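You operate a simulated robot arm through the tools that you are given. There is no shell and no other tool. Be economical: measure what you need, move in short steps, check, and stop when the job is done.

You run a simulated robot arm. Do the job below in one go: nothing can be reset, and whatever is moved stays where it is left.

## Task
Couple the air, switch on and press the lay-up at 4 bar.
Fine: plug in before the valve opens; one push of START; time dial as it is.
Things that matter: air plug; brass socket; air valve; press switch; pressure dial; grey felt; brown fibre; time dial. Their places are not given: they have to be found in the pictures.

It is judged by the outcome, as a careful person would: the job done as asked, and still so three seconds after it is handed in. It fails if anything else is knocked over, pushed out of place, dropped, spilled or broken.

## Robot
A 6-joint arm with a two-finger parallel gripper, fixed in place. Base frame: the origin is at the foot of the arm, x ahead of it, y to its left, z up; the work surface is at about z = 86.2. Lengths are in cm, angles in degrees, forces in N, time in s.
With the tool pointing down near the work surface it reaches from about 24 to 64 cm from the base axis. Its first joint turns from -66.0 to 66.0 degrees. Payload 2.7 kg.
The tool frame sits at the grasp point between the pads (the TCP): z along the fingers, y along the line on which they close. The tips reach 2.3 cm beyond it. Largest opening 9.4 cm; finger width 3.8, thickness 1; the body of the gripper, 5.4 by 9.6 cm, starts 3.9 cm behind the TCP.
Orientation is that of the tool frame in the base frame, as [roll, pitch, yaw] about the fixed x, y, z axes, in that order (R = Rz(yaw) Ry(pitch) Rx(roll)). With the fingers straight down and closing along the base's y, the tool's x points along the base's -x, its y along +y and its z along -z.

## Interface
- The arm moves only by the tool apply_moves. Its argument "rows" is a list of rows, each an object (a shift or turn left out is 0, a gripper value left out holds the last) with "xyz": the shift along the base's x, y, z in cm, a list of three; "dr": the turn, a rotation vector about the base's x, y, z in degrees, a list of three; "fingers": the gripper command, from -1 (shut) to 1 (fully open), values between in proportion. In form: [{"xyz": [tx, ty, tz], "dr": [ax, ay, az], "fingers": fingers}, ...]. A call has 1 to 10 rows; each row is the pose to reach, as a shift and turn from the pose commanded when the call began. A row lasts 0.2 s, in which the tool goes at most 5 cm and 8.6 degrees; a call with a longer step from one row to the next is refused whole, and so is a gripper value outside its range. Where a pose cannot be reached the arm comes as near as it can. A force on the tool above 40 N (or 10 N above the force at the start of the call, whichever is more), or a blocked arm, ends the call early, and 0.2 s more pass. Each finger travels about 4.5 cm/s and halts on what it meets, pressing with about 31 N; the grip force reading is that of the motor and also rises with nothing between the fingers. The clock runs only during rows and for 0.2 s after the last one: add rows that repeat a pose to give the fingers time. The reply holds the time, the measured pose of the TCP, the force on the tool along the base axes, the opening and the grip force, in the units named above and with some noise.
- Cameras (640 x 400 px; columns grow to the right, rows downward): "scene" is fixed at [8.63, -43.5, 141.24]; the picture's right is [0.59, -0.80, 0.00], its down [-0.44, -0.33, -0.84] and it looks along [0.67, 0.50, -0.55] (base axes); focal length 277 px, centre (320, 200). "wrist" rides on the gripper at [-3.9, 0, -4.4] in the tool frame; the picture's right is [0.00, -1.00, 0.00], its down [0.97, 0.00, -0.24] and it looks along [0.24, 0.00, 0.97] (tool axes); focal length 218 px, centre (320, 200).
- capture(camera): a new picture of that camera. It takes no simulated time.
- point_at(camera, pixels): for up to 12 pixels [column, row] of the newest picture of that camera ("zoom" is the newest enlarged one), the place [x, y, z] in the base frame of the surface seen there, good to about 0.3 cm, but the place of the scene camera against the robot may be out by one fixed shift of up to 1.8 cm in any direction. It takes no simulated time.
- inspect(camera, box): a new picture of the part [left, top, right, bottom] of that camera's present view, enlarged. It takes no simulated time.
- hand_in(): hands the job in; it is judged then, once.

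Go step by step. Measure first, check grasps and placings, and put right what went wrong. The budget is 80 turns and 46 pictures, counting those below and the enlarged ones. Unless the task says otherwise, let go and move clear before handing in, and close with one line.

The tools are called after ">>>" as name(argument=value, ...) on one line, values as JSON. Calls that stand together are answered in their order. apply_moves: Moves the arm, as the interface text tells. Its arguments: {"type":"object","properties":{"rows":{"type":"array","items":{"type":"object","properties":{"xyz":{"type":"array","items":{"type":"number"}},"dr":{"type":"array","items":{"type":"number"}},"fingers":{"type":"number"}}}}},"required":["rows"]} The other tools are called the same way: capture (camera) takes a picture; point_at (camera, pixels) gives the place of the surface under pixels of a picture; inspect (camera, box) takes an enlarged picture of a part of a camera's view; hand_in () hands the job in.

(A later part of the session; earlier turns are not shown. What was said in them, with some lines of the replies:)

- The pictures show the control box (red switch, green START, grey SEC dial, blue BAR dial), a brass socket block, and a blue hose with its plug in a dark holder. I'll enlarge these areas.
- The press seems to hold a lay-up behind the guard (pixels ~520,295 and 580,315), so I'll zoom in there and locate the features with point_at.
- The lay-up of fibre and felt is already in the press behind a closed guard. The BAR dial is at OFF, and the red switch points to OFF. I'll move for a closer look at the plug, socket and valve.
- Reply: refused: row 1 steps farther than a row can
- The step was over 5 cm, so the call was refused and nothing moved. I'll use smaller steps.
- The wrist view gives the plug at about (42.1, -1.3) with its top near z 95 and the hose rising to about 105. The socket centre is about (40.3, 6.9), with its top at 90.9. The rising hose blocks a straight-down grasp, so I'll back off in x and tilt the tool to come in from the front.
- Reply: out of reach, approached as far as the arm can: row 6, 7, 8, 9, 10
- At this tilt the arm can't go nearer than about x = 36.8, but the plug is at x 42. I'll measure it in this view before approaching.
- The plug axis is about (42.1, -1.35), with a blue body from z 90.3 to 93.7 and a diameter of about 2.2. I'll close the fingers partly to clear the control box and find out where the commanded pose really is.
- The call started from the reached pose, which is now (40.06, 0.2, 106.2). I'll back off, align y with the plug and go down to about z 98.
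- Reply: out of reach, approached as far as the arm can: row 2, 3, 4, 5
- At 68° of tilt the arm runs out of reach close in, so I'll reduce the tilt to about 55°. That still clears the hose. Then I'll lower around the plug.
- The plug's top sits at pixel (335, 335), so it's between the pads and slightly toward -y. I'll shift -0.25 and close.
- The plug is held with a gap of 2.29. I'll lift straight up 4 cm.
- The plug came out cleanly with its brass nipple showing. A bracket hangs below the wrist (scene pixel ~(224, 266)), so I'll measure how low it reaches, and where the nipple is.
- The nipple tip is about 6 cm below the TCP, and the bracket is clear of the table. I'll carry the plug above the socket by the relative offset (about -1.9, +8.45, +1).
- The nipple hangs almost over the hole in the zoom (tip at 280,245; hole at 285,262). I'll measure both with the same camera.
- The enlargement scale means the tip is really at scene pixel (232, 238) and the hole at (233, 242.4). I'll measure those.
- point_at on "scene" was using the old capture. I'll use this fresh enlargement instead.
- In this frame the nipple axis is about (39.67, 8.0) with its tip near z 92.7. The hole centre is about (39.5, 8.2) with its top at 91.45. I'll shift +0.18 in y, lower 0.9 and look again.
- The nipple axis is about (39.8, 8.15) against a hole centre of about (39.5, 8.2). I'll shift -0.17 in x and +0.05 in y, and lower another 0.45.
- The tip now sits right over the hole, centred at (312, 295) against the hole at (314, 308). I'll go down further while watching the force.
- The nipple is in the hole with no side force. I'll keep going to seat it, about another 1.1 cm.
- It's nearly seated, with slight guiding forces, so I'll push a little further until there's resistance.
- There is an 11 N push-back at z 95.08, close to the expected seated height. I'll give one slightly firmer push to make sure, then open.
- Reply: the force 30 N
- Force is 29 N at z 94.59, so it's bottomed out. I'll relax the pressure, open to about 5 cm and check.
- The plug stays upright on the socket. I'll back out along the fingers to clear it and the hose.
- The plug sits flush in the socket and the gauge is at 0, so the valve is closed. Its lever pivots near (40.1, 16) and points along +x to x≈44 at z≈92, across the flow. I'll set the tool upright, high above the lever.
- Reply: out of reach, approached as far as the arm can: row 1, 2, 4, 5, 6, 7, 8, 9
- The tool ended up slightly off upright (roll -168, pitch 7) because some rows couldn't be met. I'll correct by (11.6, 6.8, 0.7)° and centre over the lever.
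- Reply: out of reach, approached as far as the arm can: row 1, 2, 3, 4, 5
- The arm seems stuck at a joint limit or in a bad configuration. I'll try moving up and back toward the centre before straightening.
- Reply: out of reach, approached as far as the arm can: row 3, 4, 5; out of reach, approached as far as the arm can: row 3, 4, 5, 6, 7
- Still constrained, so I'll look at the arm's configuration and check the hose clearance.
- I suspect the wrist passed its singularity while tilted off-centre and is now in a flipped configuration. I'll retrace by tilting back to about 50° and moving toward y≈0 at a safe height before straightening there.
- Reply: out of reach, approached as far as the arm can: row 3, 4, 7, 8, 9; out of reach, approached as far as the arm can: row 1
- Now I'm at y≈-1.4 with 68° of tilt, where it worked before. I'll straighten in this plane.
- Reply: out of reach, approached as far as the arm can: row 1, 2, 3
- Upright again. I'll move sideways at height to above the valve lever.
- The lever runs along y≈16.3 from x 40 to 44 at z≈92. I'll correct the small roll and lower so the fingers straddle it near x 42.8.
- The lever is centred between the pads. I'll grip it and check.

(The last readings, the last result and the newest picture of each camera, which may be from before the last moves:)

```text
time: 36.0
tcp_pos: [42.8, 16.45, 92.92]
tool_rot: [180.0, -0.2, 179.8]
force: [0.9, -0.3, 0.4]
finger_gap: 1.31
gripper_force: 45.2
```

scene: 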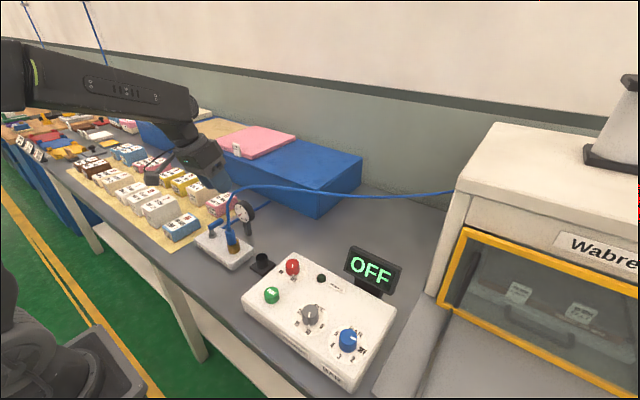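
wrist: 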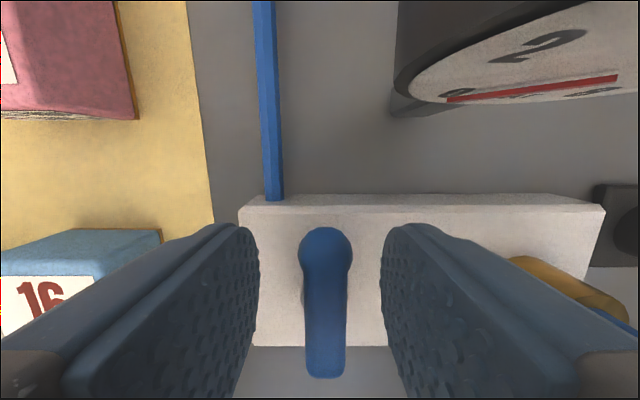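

The lever is gripped (gap 1.31). I'll turn it clockwise toward the flow line, first by 40°.

>>> apply_moves(rows=[{"xyz": [-0.02, -0.35, 0], "dr": [0, 0, -8]}, {"xyz": [-0.1, -0.69, 0], "dr": [0, 0, -16]}, {"xyz": [-0.22, -1.02, 0], "dr": [0, 0, -24]}, {"xyz": [-0.38, -1.32, 0], "dr": [0, 0, -32]}, {"xyz": [-0.58, -1.61, 0], "dr": [0, 0, -40]}, {"xyz": [-0.58, -1.61, 0], "dr": [0, 0, -40]}])

```text
time: 37.4
tcp_pos: [42.24, 14.67, 92.92]
tool_rot: [-179.9, -0.3, 139.6]
force: [-12.1, -20.7, -1.5]
finger_gap: 1.28
gripper_force: 45.1
```

There's some side force but no resistance to turning. I'll continue to 90°.

>>> apply_moves(rows=[{"xyz": [-0.25, -0.3, 0], "dr": [0, 0, -8]}, {"xyz": [-0.52, -0.55, 0], "dr": [0, 0, -16]}, {"xyz": [-0.82, -0.75, 0], "dr": [0, 0, -24]}, {"xyz": [-1.14, -0.87, 0], "dr": [0, 0, -32]}, {"xyz": [-1.48, -0.95, 0], "dr": [0, 0, -40]}, {"xyz": [-1.92, -0.95, 0], "dr": [0, 0, -48]}, {"xyz": [-1.92, -0.95, 0], "dr": [0, 0, -50]}, {"xyz": [-1.92, -0.95, 0], "dr": [0, 0, -50]}])

>>> inspect(camera="scene", box=[193, 200, 273, 250])

```text
time: 39.2
tcp_pos: [39.96, 13.68, 93.13]
tool_rot: [-179.5, 0.1, 89.7]
force: [-29.5, -16.2, 6.6]
finger_gap: 1.26
gripper_force: 45.0
```

```text
8.00 times, centred on (233, 225) of scene
```

zoom: 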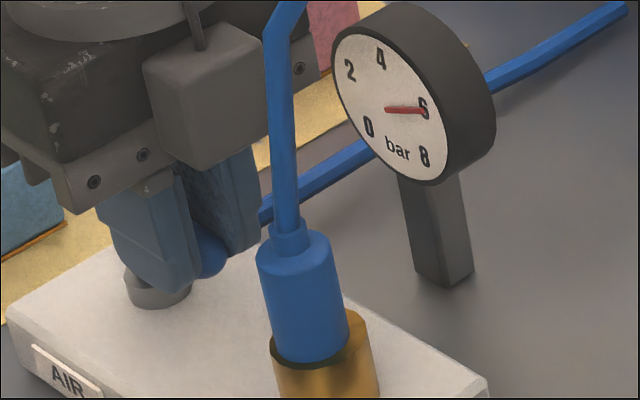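

The gauge reads 6 bar, so the valve is open and the coupling holds. I'll release and rise, turning back to the original yaw once high.

>>> apply_moves(rows=[{"xyz": [0, 0, 0], "fingers": -0.3}, {"xyz": [0, 0, 0], "fingers": -0.3}, {"xyz": [0, 0, 0], "fingers": -0.3}, {"xyz": [0, 0, 3]}, {"xyz": [0, 0, 7]}, {"xyz": [0, 0, 11]}, {"xyz": [0, 0, 15]}, {"xyz": [0, 0, 18]}, {"xyz": [0, 0, 18]}])

```text
time: 41.2
tcp_pos: [40.41, 13.89, 111.18]
tool_rot: [179.8, -0.1, 89.6]
force: [-0.6, -0.7, 0.6]
finger_gap: 3.31
gripper_force: 0.2
```

Now I'll turn back to yaw 180 while carrying the gripper high over to the control box at z ≈ 113.

>>> apply_moves(rows=[{"xyz": [0, 0, 2], "dr": [0, 0, 8.5]}, {"xyz": [0, -3, 2], "dr": [0, 0, 17]}, {"xyz": [0, -7, 2], "dr": [0, 0, 25.5]}, {"xyz": [0, -11, 2], "dr": [0, 0, 34]}, {"xyz": [0, -15, 2], "dr": [0, 0, 42.5]}, {"xyz": [0, -19, 2], "dr": [0, 0, 51]}, {"xyz": [0, -23, 2], "dr": [0, 0, 59.5]}, {"xyz": [0, -27, 2], "dr": [0, 0, 68]}, {"xyz": [0, -31, 2], "dr": [0, 0, 76.5]}, {"xyz": [0, -34, 2], "dr": [0, 0, 85]}])

>>> apply_moves(rows=[{"xyz": [0, 0, -1], "dr": [0, 0, 5.4]}, {"xyz": [0, 0, -1], "dr": [0, 0, 5.4]}])

>>> inspect(camera="wrist", box=[160, 60, 480, 260])

```text
time: 43.4
tcp_pos: [40.48, -19.98, 112.92]
tool_rot: [179.9, -0.1, 174.8]
force: [-0.1, -0.7, 0.4]
finger_gap: 3.27
gripper_force: 0.0
```

```text
time: 44.0
tcp_pos: [40.46, -19.96, 111.84]
tool_rot: [179.9, -0.2, -179.9]
force: [-0.5, -0.2, 0.4]
finger_gap: 3.3
gripper_force: 0.1
```

```text
2.00 times, centred on (320, 160) of wrist
```

zoom: 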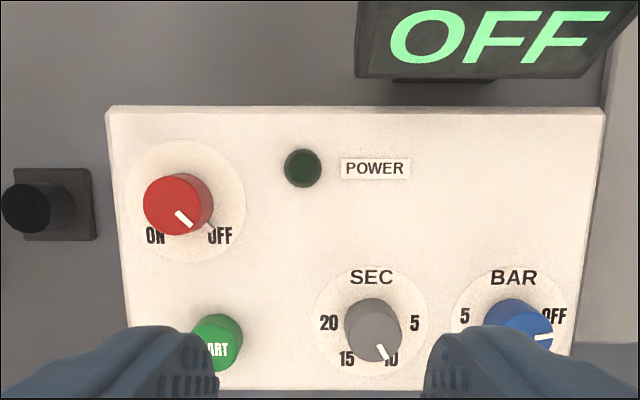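

The hose is clear of this area. ON is about 87° clockwise from OFF on the red switch. The BAR positions are about 45° apart, so 4 bar is 135° clockwise from OFF. I'll measure the knob positions.

>>> point_at(camera="zoom", pixels=[[178, 204], [150, 200], [210, 205], [178, 178], [178, 230], [135, 170], [210, 335], [228, 350], [520, 335], [500, 315], [370, 325], [300, 300]])

```text
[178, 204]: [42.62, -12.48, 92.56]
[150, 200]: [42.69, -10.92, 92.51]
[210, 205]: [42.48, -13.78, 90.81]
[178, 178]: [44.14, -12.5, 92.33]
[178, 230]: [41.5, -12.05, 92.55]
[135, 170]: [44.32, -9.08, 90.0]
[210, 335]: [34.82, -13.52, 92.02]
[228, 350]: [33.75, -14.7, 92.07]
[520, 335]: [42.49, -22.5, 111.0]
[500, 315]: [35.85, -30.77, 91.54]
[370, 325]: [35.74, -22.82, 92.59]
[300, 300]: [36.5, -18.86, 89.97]
```

>>> point_at(camera="scene", pixels=[[229, 205], [233, 195], [245, 188], [270, 186], [300, 190], [340, 195], [400, 196]])

```text
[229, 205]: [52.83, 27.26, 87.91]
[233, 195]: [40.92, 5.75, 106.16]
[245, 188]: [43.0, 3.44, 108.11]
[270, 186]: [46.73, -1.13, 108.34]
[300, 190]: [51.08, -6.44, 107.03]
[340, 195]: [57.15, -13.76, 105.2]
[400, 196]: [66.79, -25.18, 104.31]
```

The hose stays at x > 50 over the box, well clear. I'll go down around the red switch at (42.65, -12.2).

>>> apply_moves(rows=[{"xyz": [1, 3.5, 0], "fingers": 0.1}, {"xyz": [2, 7, 0], "fingers": 0.1}, {"xyz": [2.2, 7.75, -3]}, {"xyz": [2.2, 7.75, -7]}, {"xyz": [2.2, 7.75, -11]}, {"xyz": [2.2, 7.75, -14]}, {"xyz": [2.2, 7.75, -16]}, {"xyz": [2.2, 7.75, -16]}])

>>> capture(camera="wrist")

```text
time: 45.8
tcp_pos: [42.94, -12.33, 95.79]
tool_rot: [179.9, -0.2, -179.8]
force: [-0.2, -1.0, -0.1]
finger_gap: 5.16
gripper_force: 0.1
```

```text
5 pictures are left
```

wrist: 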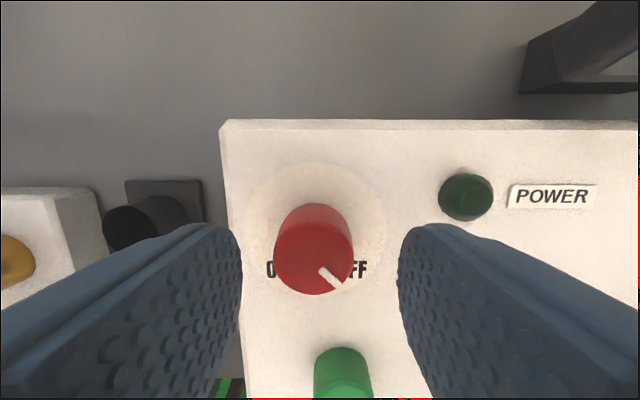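

The knob is centred at about (42.7, -12.06). I'll adjust, lower to TCP z 92.9, close, and check the grip.

>>> apply_moves(rows=[{"xyz": [-0.2, 0.25, -1]}, {"xyz": [-0.2, 0.25, -2.9]}, {"xyz": [-0.2, 0.25, -2.9]}, {"xyz": [-0.2, 0.25, -2.9], "fingers": -1}, {"xyz": [-0.2, 0.25, -2.9], "fingers": -1}, {"xyz": [-0.2, 0.25, -2.9], "fingers": -1}, {"xyz": [-0.2, 0.25, -2.9], "fingers": -1}])

```text
time: 47.4
tcp_pos: [42.64, -11.98, 92.99]
tool_rot: [179.8, -0.1, -179.9]
force: [1.0, 5.4, -2.3]
finger_gap: 3.28
gripper_force: 45.1
```

It's gripped (gap 3.28). I'll turn clockwise about 88°.

>>> apply_moves(rows=[{"xyz": [0, 0.05, 0], "dr": [0, 0, -8.5]}, {"xyz": [0, 0.05, 0], "dr": [0, 0, -17]}, {"xyz": [0, 0.05, 0], "dr": [0, 0, -25.5]}, {"xyz": [0, 0.05, 0], "dr": [0, 0, -34]}, {"xyz": [0, 0.05, 0], "dr": [0, 0, -42.5]}, {"xyz": [0, 0.05, 0], "dr": [0, 0, -51]}, {"xyz": [0, 0.05, 0], "dr": [0, 0, -59.5]}, {"xyz": [0, 0.05, 0], "dr": [0, 0, -68]}, {"xyz": [0, 0.05, 0], "dr": [0, 0, -76.5]}, {"xyz": [0, 0.05, 0], "dr": [0, 0, -85]}])

>>> apply_moves(rows=[{"xyz": [0, 0, 0], "dr": [0, 0, -4]}, {"xyz": [0, 0, 0], "dr": [0, 0, -4]}])

```text
time: 48.7
tcp_pos: [42.53, -12.2, 93.01]
tool_rot: [179.8, 0.0, 134.5]
force: [5.3, -1.2, -7.3]
finger_gap: 3.29
gripper_force: 44.5
stopped in row 6: the force on the tool passed its limit (the readings are from after the stop); the commanded pose is now the measured one
```

```text
time: 49.3
tcp_pos: [42.51, -12.05, 93.08]
tool_rot: [179.9, -0.2, 130.5]
force: [9.2, -7.2, -22.9]
finger_gap: 3.29
gripper_force: 44.9
```

The turn stopped at about 45° on force. I'll release, rise a little and look at the switch.

>>> apply_moves(rows=[{"xyz": [0, 0, 0], "fingers": 0.1}, {"xyz": [0, 0, 0], "fingers": 0.1}, {"xyz": [0, 0, 0], "fingers": 0.1}, {"xyz": [0, 0, 2]}, {"xyz": [0, 0, 4]}, {"xyz": [0, 0, 4]}])

>>> capture(camera="wrist")

```text
time: 50.7
tcp_pos: [42.42, -12.26, 96.9]
tool_rot: [179.9, -0.1, 130.5]
force: [-0.3, -0.3, -0.7]
finger_gap: 5.16
gripper_force: 0.0
```

```text
4 pictures are left
```

wrist: 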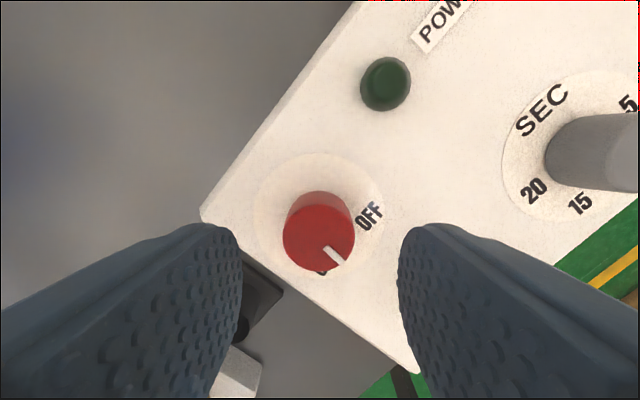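

The pointer moved 49° and is now midway between OFF and ON, and the knob is still centred under the tool. I'll regrip here and turn the remaining ~42° more slowly.

>>> apply_moves(rows=[{"xyz": [0, 0, -2]}, {"xyz": [0, 0, -3.8]}, {"xyz": [0, 0, -3.8]}, {"xyz": [0, 0, -3.8], "fingers": -1}, {"xyz": [0, 0, -3.8], "fingers": -1}, {"xyz": [0, 0, -3.8], "fingers": -1}, {"xyz": [0, 0, -3.8], "fingers": -1}])

>>> apply_moves(rows=[{"dr": [0, 0, -4]}, {"dr": [0, 0, -8]}, {"dr": [0, 0, -12]}, {"dr": [0, 0, -16]}, {"dr": [0, 0, -20]}, {"dr": [0, 0, -20]}])

```text
time: 52.3
tcp_pos: [42.48, -12.05, 93.14]
tool_rot: [179.7, -0.1, 130.4]
force: [11.4, 9.3, -7.0]
finger_gap: 3.29
gripper_force: 44.9
```

```text
time: 53.7
tcp_pos: [42.54, -12.17, 93.14]
tool_rot: [179.9, -0.2, 110.4]
force: [13.2, -1.1, -19.8]
finger_gap: 3.31
gripper_force: 45.4
```

It's moving. I'll ease the side load with a small +x and -z shift and finish the turn.

>>> apply_moves(rows=[{"xyz": [0.1, 0, -0.1], "dr": [0, 0, -4]}, {"xyz": [0.1, 0, -0.1], "dr": [0, 0, -8]}, {"xyz": [0.1, 0, -0.1], "dr": [0, 0, -12]}, {"xyz": [0.1, 0, -0.1], "dr": [0, 0, -16]}, {"xyz": [0.1, 0, -0.1], "dr": [0, 0, -20]}, {"xyz": [0.1, 0, -0.1], "dr": [0, 0, -23]}, {"xyz": [0.1, 0, -0.1], "dr": [0, 0, -23]}])

```text
time: 55.3
tcp_pos: [42.45, -12.15, 93.15]
tool_rot: [-179.8, -0.2, 87.4]
force: [-10.6, -4.1, -12.6]
finger_gap: 3.28
gripper_force: 45.1
```

The total turn is about 92.6°. I'll release, rise, turn back to yaw 180 and move above the blue BAR dial, then use one picture to check both the lamp and the dial.

>>> apply_moves(rows=[{"fingers": 0.15}, {"fingers": 0.15}, {"fingers": 0.15}, {"xyz": [0, 0, 3]}, {"xyz": [0, 0, 7]}, {"xyz": [-1, -3.5, 9], "dr": [0, 0, 8.5]}, {"xyz": [-2, -7, 9], "dr": [0, 0, 17]}, {"xyz": [-3, -10.5, 9], "dr": [0, 0, 25.5]}, {"xyz": [-4, -14, 9], "dr": [0, 0, 34]}, {"xyz": [-5, -17, 9], "dr": [0, 0, 42.5]}])

>>> apply_moves(rows=[{"xyz": [-1, -1.5, 0], "dr": [0, 0, 8.5]}, {"xyz": [-2.2, -2.6, 0], "dr": [0, 0, 17]}, {"xyz": [-2.2, -2.6, 0], "dr": [0, 0, 25.5]}, {"xyz": [-2.2, -2.6, 0], "dr": [0, 0, 34]}, {"xyz": [-2.2, -2.6, 0], "dr": [0, 0, 42.5]}, {"xyz": [-2.2, -2.6, 0], "dr": [0, 0, 50]}, {"xyz": [-2.2, -2.6, 0], "dr": [0, 0, 50]}])

>>> capture(camera="wrist")

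```text
time: 57.5
tcp_pos: [37.7, -29.01, 102.24]
tool_rot: [179.8, -0.2, 130.0]
force: [0.8, -1.3, 0.7]
finger_gap: 5.43
gripper_force: 0.1
```

```text
time: 59.1
tcp_pos: [35.35, -31.6, 102.15]
tool_rot: [179.9, -0.1, -179.9]
force: [-1.2, -0.5, -0.9]
finger_gap: 5.43
gripper_force: 0.0
```

```text
3 pictures are left
```

wrist: 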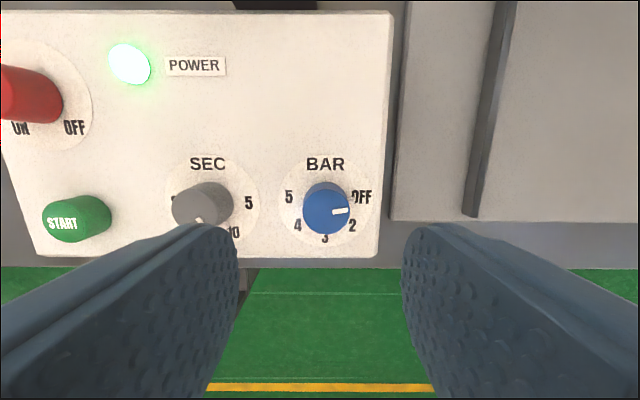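

The POWER lamp is lit, so the switch is ON. The BAR dial centre is about (35.0, -32.0) with its pointer at OFF (pixels 333–347, 211), and "4" (298, 225) is about 136° clockwise. I'll lower and grip it.

>>> apply_moves(rows=[{"xyz": [-0.4, -0.4, -3]}, {"xyz": [-0.4, -0.4, -6]}, {"xyz": [-0.4, -0.4, -8]}, {"xyz": [-0.4, -0.4, -9.1]}, {"xyz": [-0.4, -0.4, -9.1]}, {"xyz": [-0.4, -0.4, -9.1], "fingers": -1}, {"xyz": [-0.4, -0.4, -9.1], "fingers": -1}, {"xyz": [-0.4, -0.4, -9.1], "fingers": -1}, {"xyz": [-0.4, -0.4, -9.1], "fingers": -1}])

```text
time: 61.1
tcp_pos: [34.89, -31.98, 93.11]
tool_rot: [179.7, -0.2, 180.0]
force: [0.9, 13.6, 1.3]
finger_gap: 3.31
gripper_force: 44.7
```

It's gripped. I'll ease the y load slightly and turn clockwise at 5.5° per row.

>>> apply_moves(rows=[{"xyz": [0, 0.12, 0], "dr": [0, 0, -5.5]}, {"xyz": [0, 0.12, 0], "dr": [0, 0, -11]}, {"xyz": [0, 0.12, 0], "dr": [0, 0, -16.5]}, {"xyz": [0, 0.12, 0], "dr": [0, 0, -22]}, {"xyz": [0, 0.12, 0], "dr": [0, 0, -27.5]}, {"xyz": [0, 0.12, 0], "dr": [0, 0, -33]}, {"xyz": [0, 0.12, 0], "dr": [0, 0, -38.5]}, {"xyz": [0, 0.12, 0], "dr": [0, 0, -44]}])

```text
time: 62.9
tcp_pos: [34.85, -31.84, 93.07]
tool_rot: [179.9, -0.5, 135.9]
force: [-21.3, 13.7, 11.1]
finger_gap: 3.33
gripper_force: 44.6
```

>>> apply_moves(rows=[{"xyz": [-0.12, 0.08, 0], "dr": [0, 0, -5.5]}, {"xyz": [-0.12, 0.08, 0], "dr": [0, 0, -11]}, {"xyz": [-0.12, 0.08, 0], "dr": [0, 0, -16.5]}, {"xyz": [-0.12, 0.08, 0], "dr": [0, 0, -22]}, {"xyz": [-0.12, 0.08, 0], "dr": [0, 0, -27.5]}, {"xyz": [-0.12, 0.08, 0], "dr": [0, 0, -33]}, {"xyz": [-0.12, 0.08, 0], "dr": [0, 0, -38.5]}, {"xyz": [-0.12, 0.08, 0], "dr": [0, 0, -44]}])

```text
time: 64.7
tcp_pos: [34.97, -31.75, 93.13]
tool_rot: [179.8, -0.1, 92.1]
force: [12.2, 22.2, -4.9]
finger_gap: 3.34
gripper_force: 44.7
```

88° is done. I'll turn the remaining 48° with a small relief shift.

>>> apply_moves(rows=[{"xyz": [0.08, 0.12, 0], "dr": [0, 0, -5.5]}, {"xyz": [0.08, 0.12, 0], "dr": [0, 0, -11]}, {"xyz": [0.08, 0.12, 0], "dr": [0, 0, -16.5]}, {"xyz": [0.08, 0.12, 0], "dr": [0, 0, -22]}, {"xyz": [0.08, 0.12, 0], "dr": [0, 0, -27.5]}, {"xyz": [0.08, 0.12, 0], "dr": [0, 0, -33]}, {"xyz": [0.08, 0.12, 0], "dr": [0, 0, -38.5]}, {"xyz": [0.08, 0.12, 0], "dr": [0, 0, -44]}, {"xyz": [0.08, 0.12, 0], "dr": [0, 0, -48]}, {"xyz": [0.08, 0.12, 0], "dr": [0, 0, -48]}])

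```text
time: 66.9
tcp_pos: [35.12, -31.83, 93.11]
tool_rot: [179.6, -0.2, 44.0]
force: [25.7, 7.7, -6.5]
finger_gap: 3.29
gripper_force: 44.7
```

The dial has been turned 136°. I'll release, rise, close the fingers, and return to yaw 180 above START.

>>> apply_moves(rows=[{"fingers": 0.15}, {"fingers": 0.15}, {"fingers": 0.15}, {"xyz": [0, 0, 3]}, {"xyz": [0, 0, 7], "fingers": -1}, {"xyz": [0, 3.5, 8], "dr": [0, 0, 8.5], "fingers": -1}, {"xyz": [0, 7, 8], "dr": [0, 0, 17]}, {"xyz": [0, 10.5, 8], "dr": [0, 0, 25.5]}, {"xyz": [0, 14, 8], "dr": [0, 0, 34]}, {"xyz": [-0.5, 18, 8], "dr": [0, 0, 42.5]}])

>>> apply_moves(rows=[{"dr": [0, 0, 8.5]}, {"dr": [0, 0, 17]}, {"dr": [0, 0, 25.5]}, {"dr": [0, 0, 34]}, {"dr": [0, 0, 42.5]}, {"dr": [0, 0, 51]}, {"dr": [0, 0, 59.5]}, {"dr": [0, 0, 68]}, {"dr": [0, 0, 76.5]}, {"dr": [0, 0, 85]}])

>>> inspect(camera="scene", box=[230, 230, 420, 390])

```text
time: 69.1
tcp_pos: [34.62, -13.93, 101.34]
tool_rot: [180.0, -0.2, 86.7]
force: [0.5, 0.8, 0.6]
finger_gap: 0.01
gripper_force: 31.3
```

```text
time: 71.3
tcp_pos: [34.44, -13.67, 100.96]
tool_rot: [179.7, -0.2, 171.7]
force: [0.4, -0.9, 0.0]
finger_gap: 0.02
gripper_force: 30.6
```

```text
2.50 times, centred on (325, 310) of scene
```

zoom: 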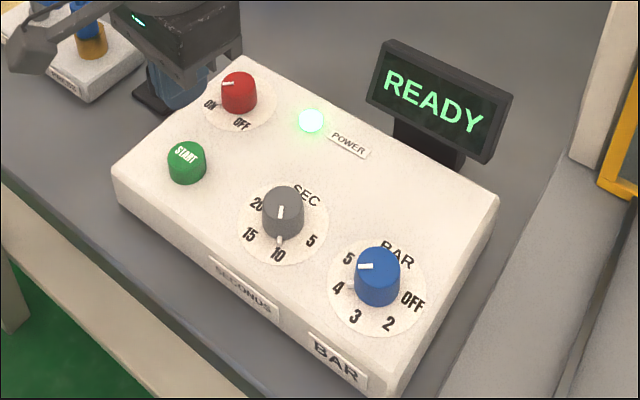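

The display reads READY, the dial tab points at 4, SEC is unchanged at 10 and the switch is ON. I'll lower the closed fingers to just above START at (34.1, -13.65).

>>> apply_moves(rows=[{"xyz": [-0.3, 0, -2], "dr": [0, 0, 8]}, {"xyz": [-0.3, 0, -4], "dr": [0, 0, 8]}, {"xyz": [-0.3, 0, -5.8], "dr": [0, 0, 8]}, {"xyz": [-0.3, 0, -5.8], "dr": [0, 0, 8]}])

```text
time: 72.3
tcp_pos: [34.02, -13.84, 95.18]
tool_rot: [179.8, -0.2, 179.5]
force: [0.1, -0.7, -0.2]
finger_gap: 0.0
gripper_force: 30.7
```

The tips are at about z 92.9. I'll make one smooth press down, watching the force.

>>> apply_moves(rows=[{"xyz": [0, 0.1, -0.4]}, {"xyz": [0, 0.1, -0.8]}, {"xyz": [0, 0.1, -1.1]}, {"xyz": [0, 0.1, -1.3]}, {"xyz": [0, 0.1, -1.4]}])

```text
time: 73.5
tcp_pos: [34.14, -13.68, 93.84]
tool_rot: [179.8, 0.0, 179.4]
force: [-1.0, 0.4, 1.2]
finger_gap: 0.0
gripper_force: 31.1
```

There's little force yet with the tips at z 91.5. I'll continue the same push downward.

>>> apply_moves(rows=[{"xyz": [0, 0, -0.15]}, {"xyz": [0, 0, -0.3]}, {"xyz": [0, 0, -0.4]}])

```text
time: 74.3
tcp_pos: [34.24, -13.7, 93.48]
tool_rot: [179.9, -0.1, 179.5]
force: [2.4, -0.5, 4.1]
finger_gap: 0.0
gripper_force: 30.7
```

The force is rising (4 N), so the button is being pressed. I'll push a bit deeper.

>>> apply_moves(rows=[{"xyz": [0, 0, -0.15]}, {"xyz": [0, 0, -0.3]}, {"xyz": [0, 0, -0.3]}])

```text
time: 75.1
tcp_pos: [34.1, -13.66, 93.14]
tool_rot: [179.8, -0.1, 179.5]
force: [-0.6, 1.7, 4.4]
finger_gap: 0.0
gripper_force: 30.9
```

>>> inspect(camera="scene", box=[230, 230, 420, 390])

```text
2.50 times, centred on (325, 310) of scene
```

zoom: 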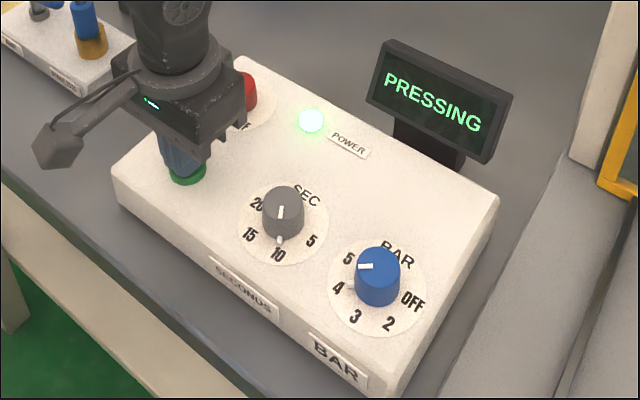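

The display reads PRESSING, so START is registered. I'll rise clear once and let the 10 s cycle run out.

>>> apply_moves(rows=[{"xyz": [0, 0, 2]}, {"xyz": [0, 0, 6]}, {"xyz": [0, 0, 10]}, {"xyz": [0, 0, 14]}, {"xyz": [0, 0, 18]}, {"xyz": [0, 0, 18]}, {"xyz": [0, 0, 18]}, {"xyz": [0, 0, 18]}, {"xyz": [0, 0, 18]}, {"xyz": [0, 0, 18]}])

>>> apply_moves(rows=[{}, {}, {}, {}, {}, {}, {}, {}, {}, {}])

>>> apply_moves(rows=[{}, {}, {}, {}, {}, {}, {}, {}, {}, {}])

>>> apply_moves(rows=[{}, {}, {}, {}, {}, {}, {}, {}, {}, {}])

>>> apply_moves(rows=[{}, {}, {}, {}, {}, {}, {}, {}, {}, {}])

>>> apply_moves(rows=[{}, {}, {}, {}, {}, {}, {}, {}, {}, {}])

>>> capture(camera="scene")

```text
time: 77.3
tcp_pos: [34.04, -13.71, 110.77]
tool_rot: [179.8, -0.1, 179.5]
force: [-0.3, 0.9, 0.0]
finger_gap: 0.0
gripper_force: 31.1
```

```text
time: 79.5
tcp_pos: [33.86, -13.71, 110.79]
tool_rot: [179.8, -0.2, 179.4]
force: [-1.0, -0.9, -0.7]
finger_gap: 0.0
gripper_force: 30.5
```

```text
time: 81.7
tcp_pos: [34.02, -13.8, 110.88]
tool_rot: [179.7, -0.3, 179.4]
force: [-0.4, -0.9, -0.1]
finger_gap: 0.0
gripper_force: 30.9
```

```text
time: 83.9
tcp_pos: [33.91, -13.72, 110.84]
tool_rot: [179.8, -0.2, 179.5]
force: [-0.2, -0.3, 1.1]
finger_gap: 0.01
gripper_force: 31.2
```

```text
time: 86.1
tcp_pos: [33.97, -13.7, 110.86]
tool_rot: [179.7, -0.3, 179.6]
force: [-0.1, 0.4, -0.2]
finger_gap: 0.03
gripper_force: 31.0
```

```text
time: 88.3
tcp_pos: [34.04, -13.75, 110.79]
tool_rot: [179.9, -0.2, 179.5]
force: [0.0, -0.2, -1.0]
finger_gap: 0.0
gripper_force: 30.9
```

```text
0 pictures are left
```

scene: 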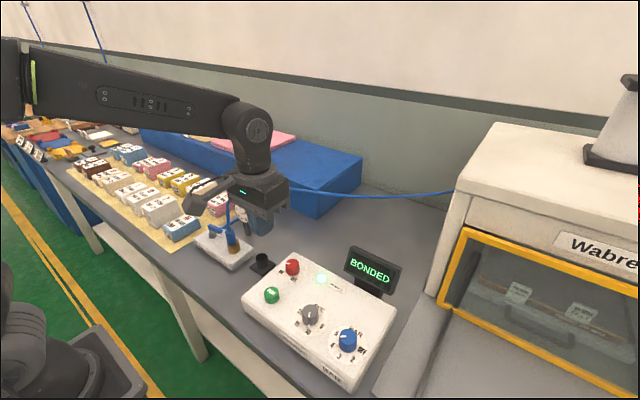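

The display now reads BONDED, the gripper is clear and nothing has been disturbed, so I'm handing in.

>>> hand_in()

```text
The job is handed in.
```

The lay-up was pressed at 4 bar and the display now reads BONDED: the plug went in before the valve opened, START was pushed once, and the time dial was left at 10 s.
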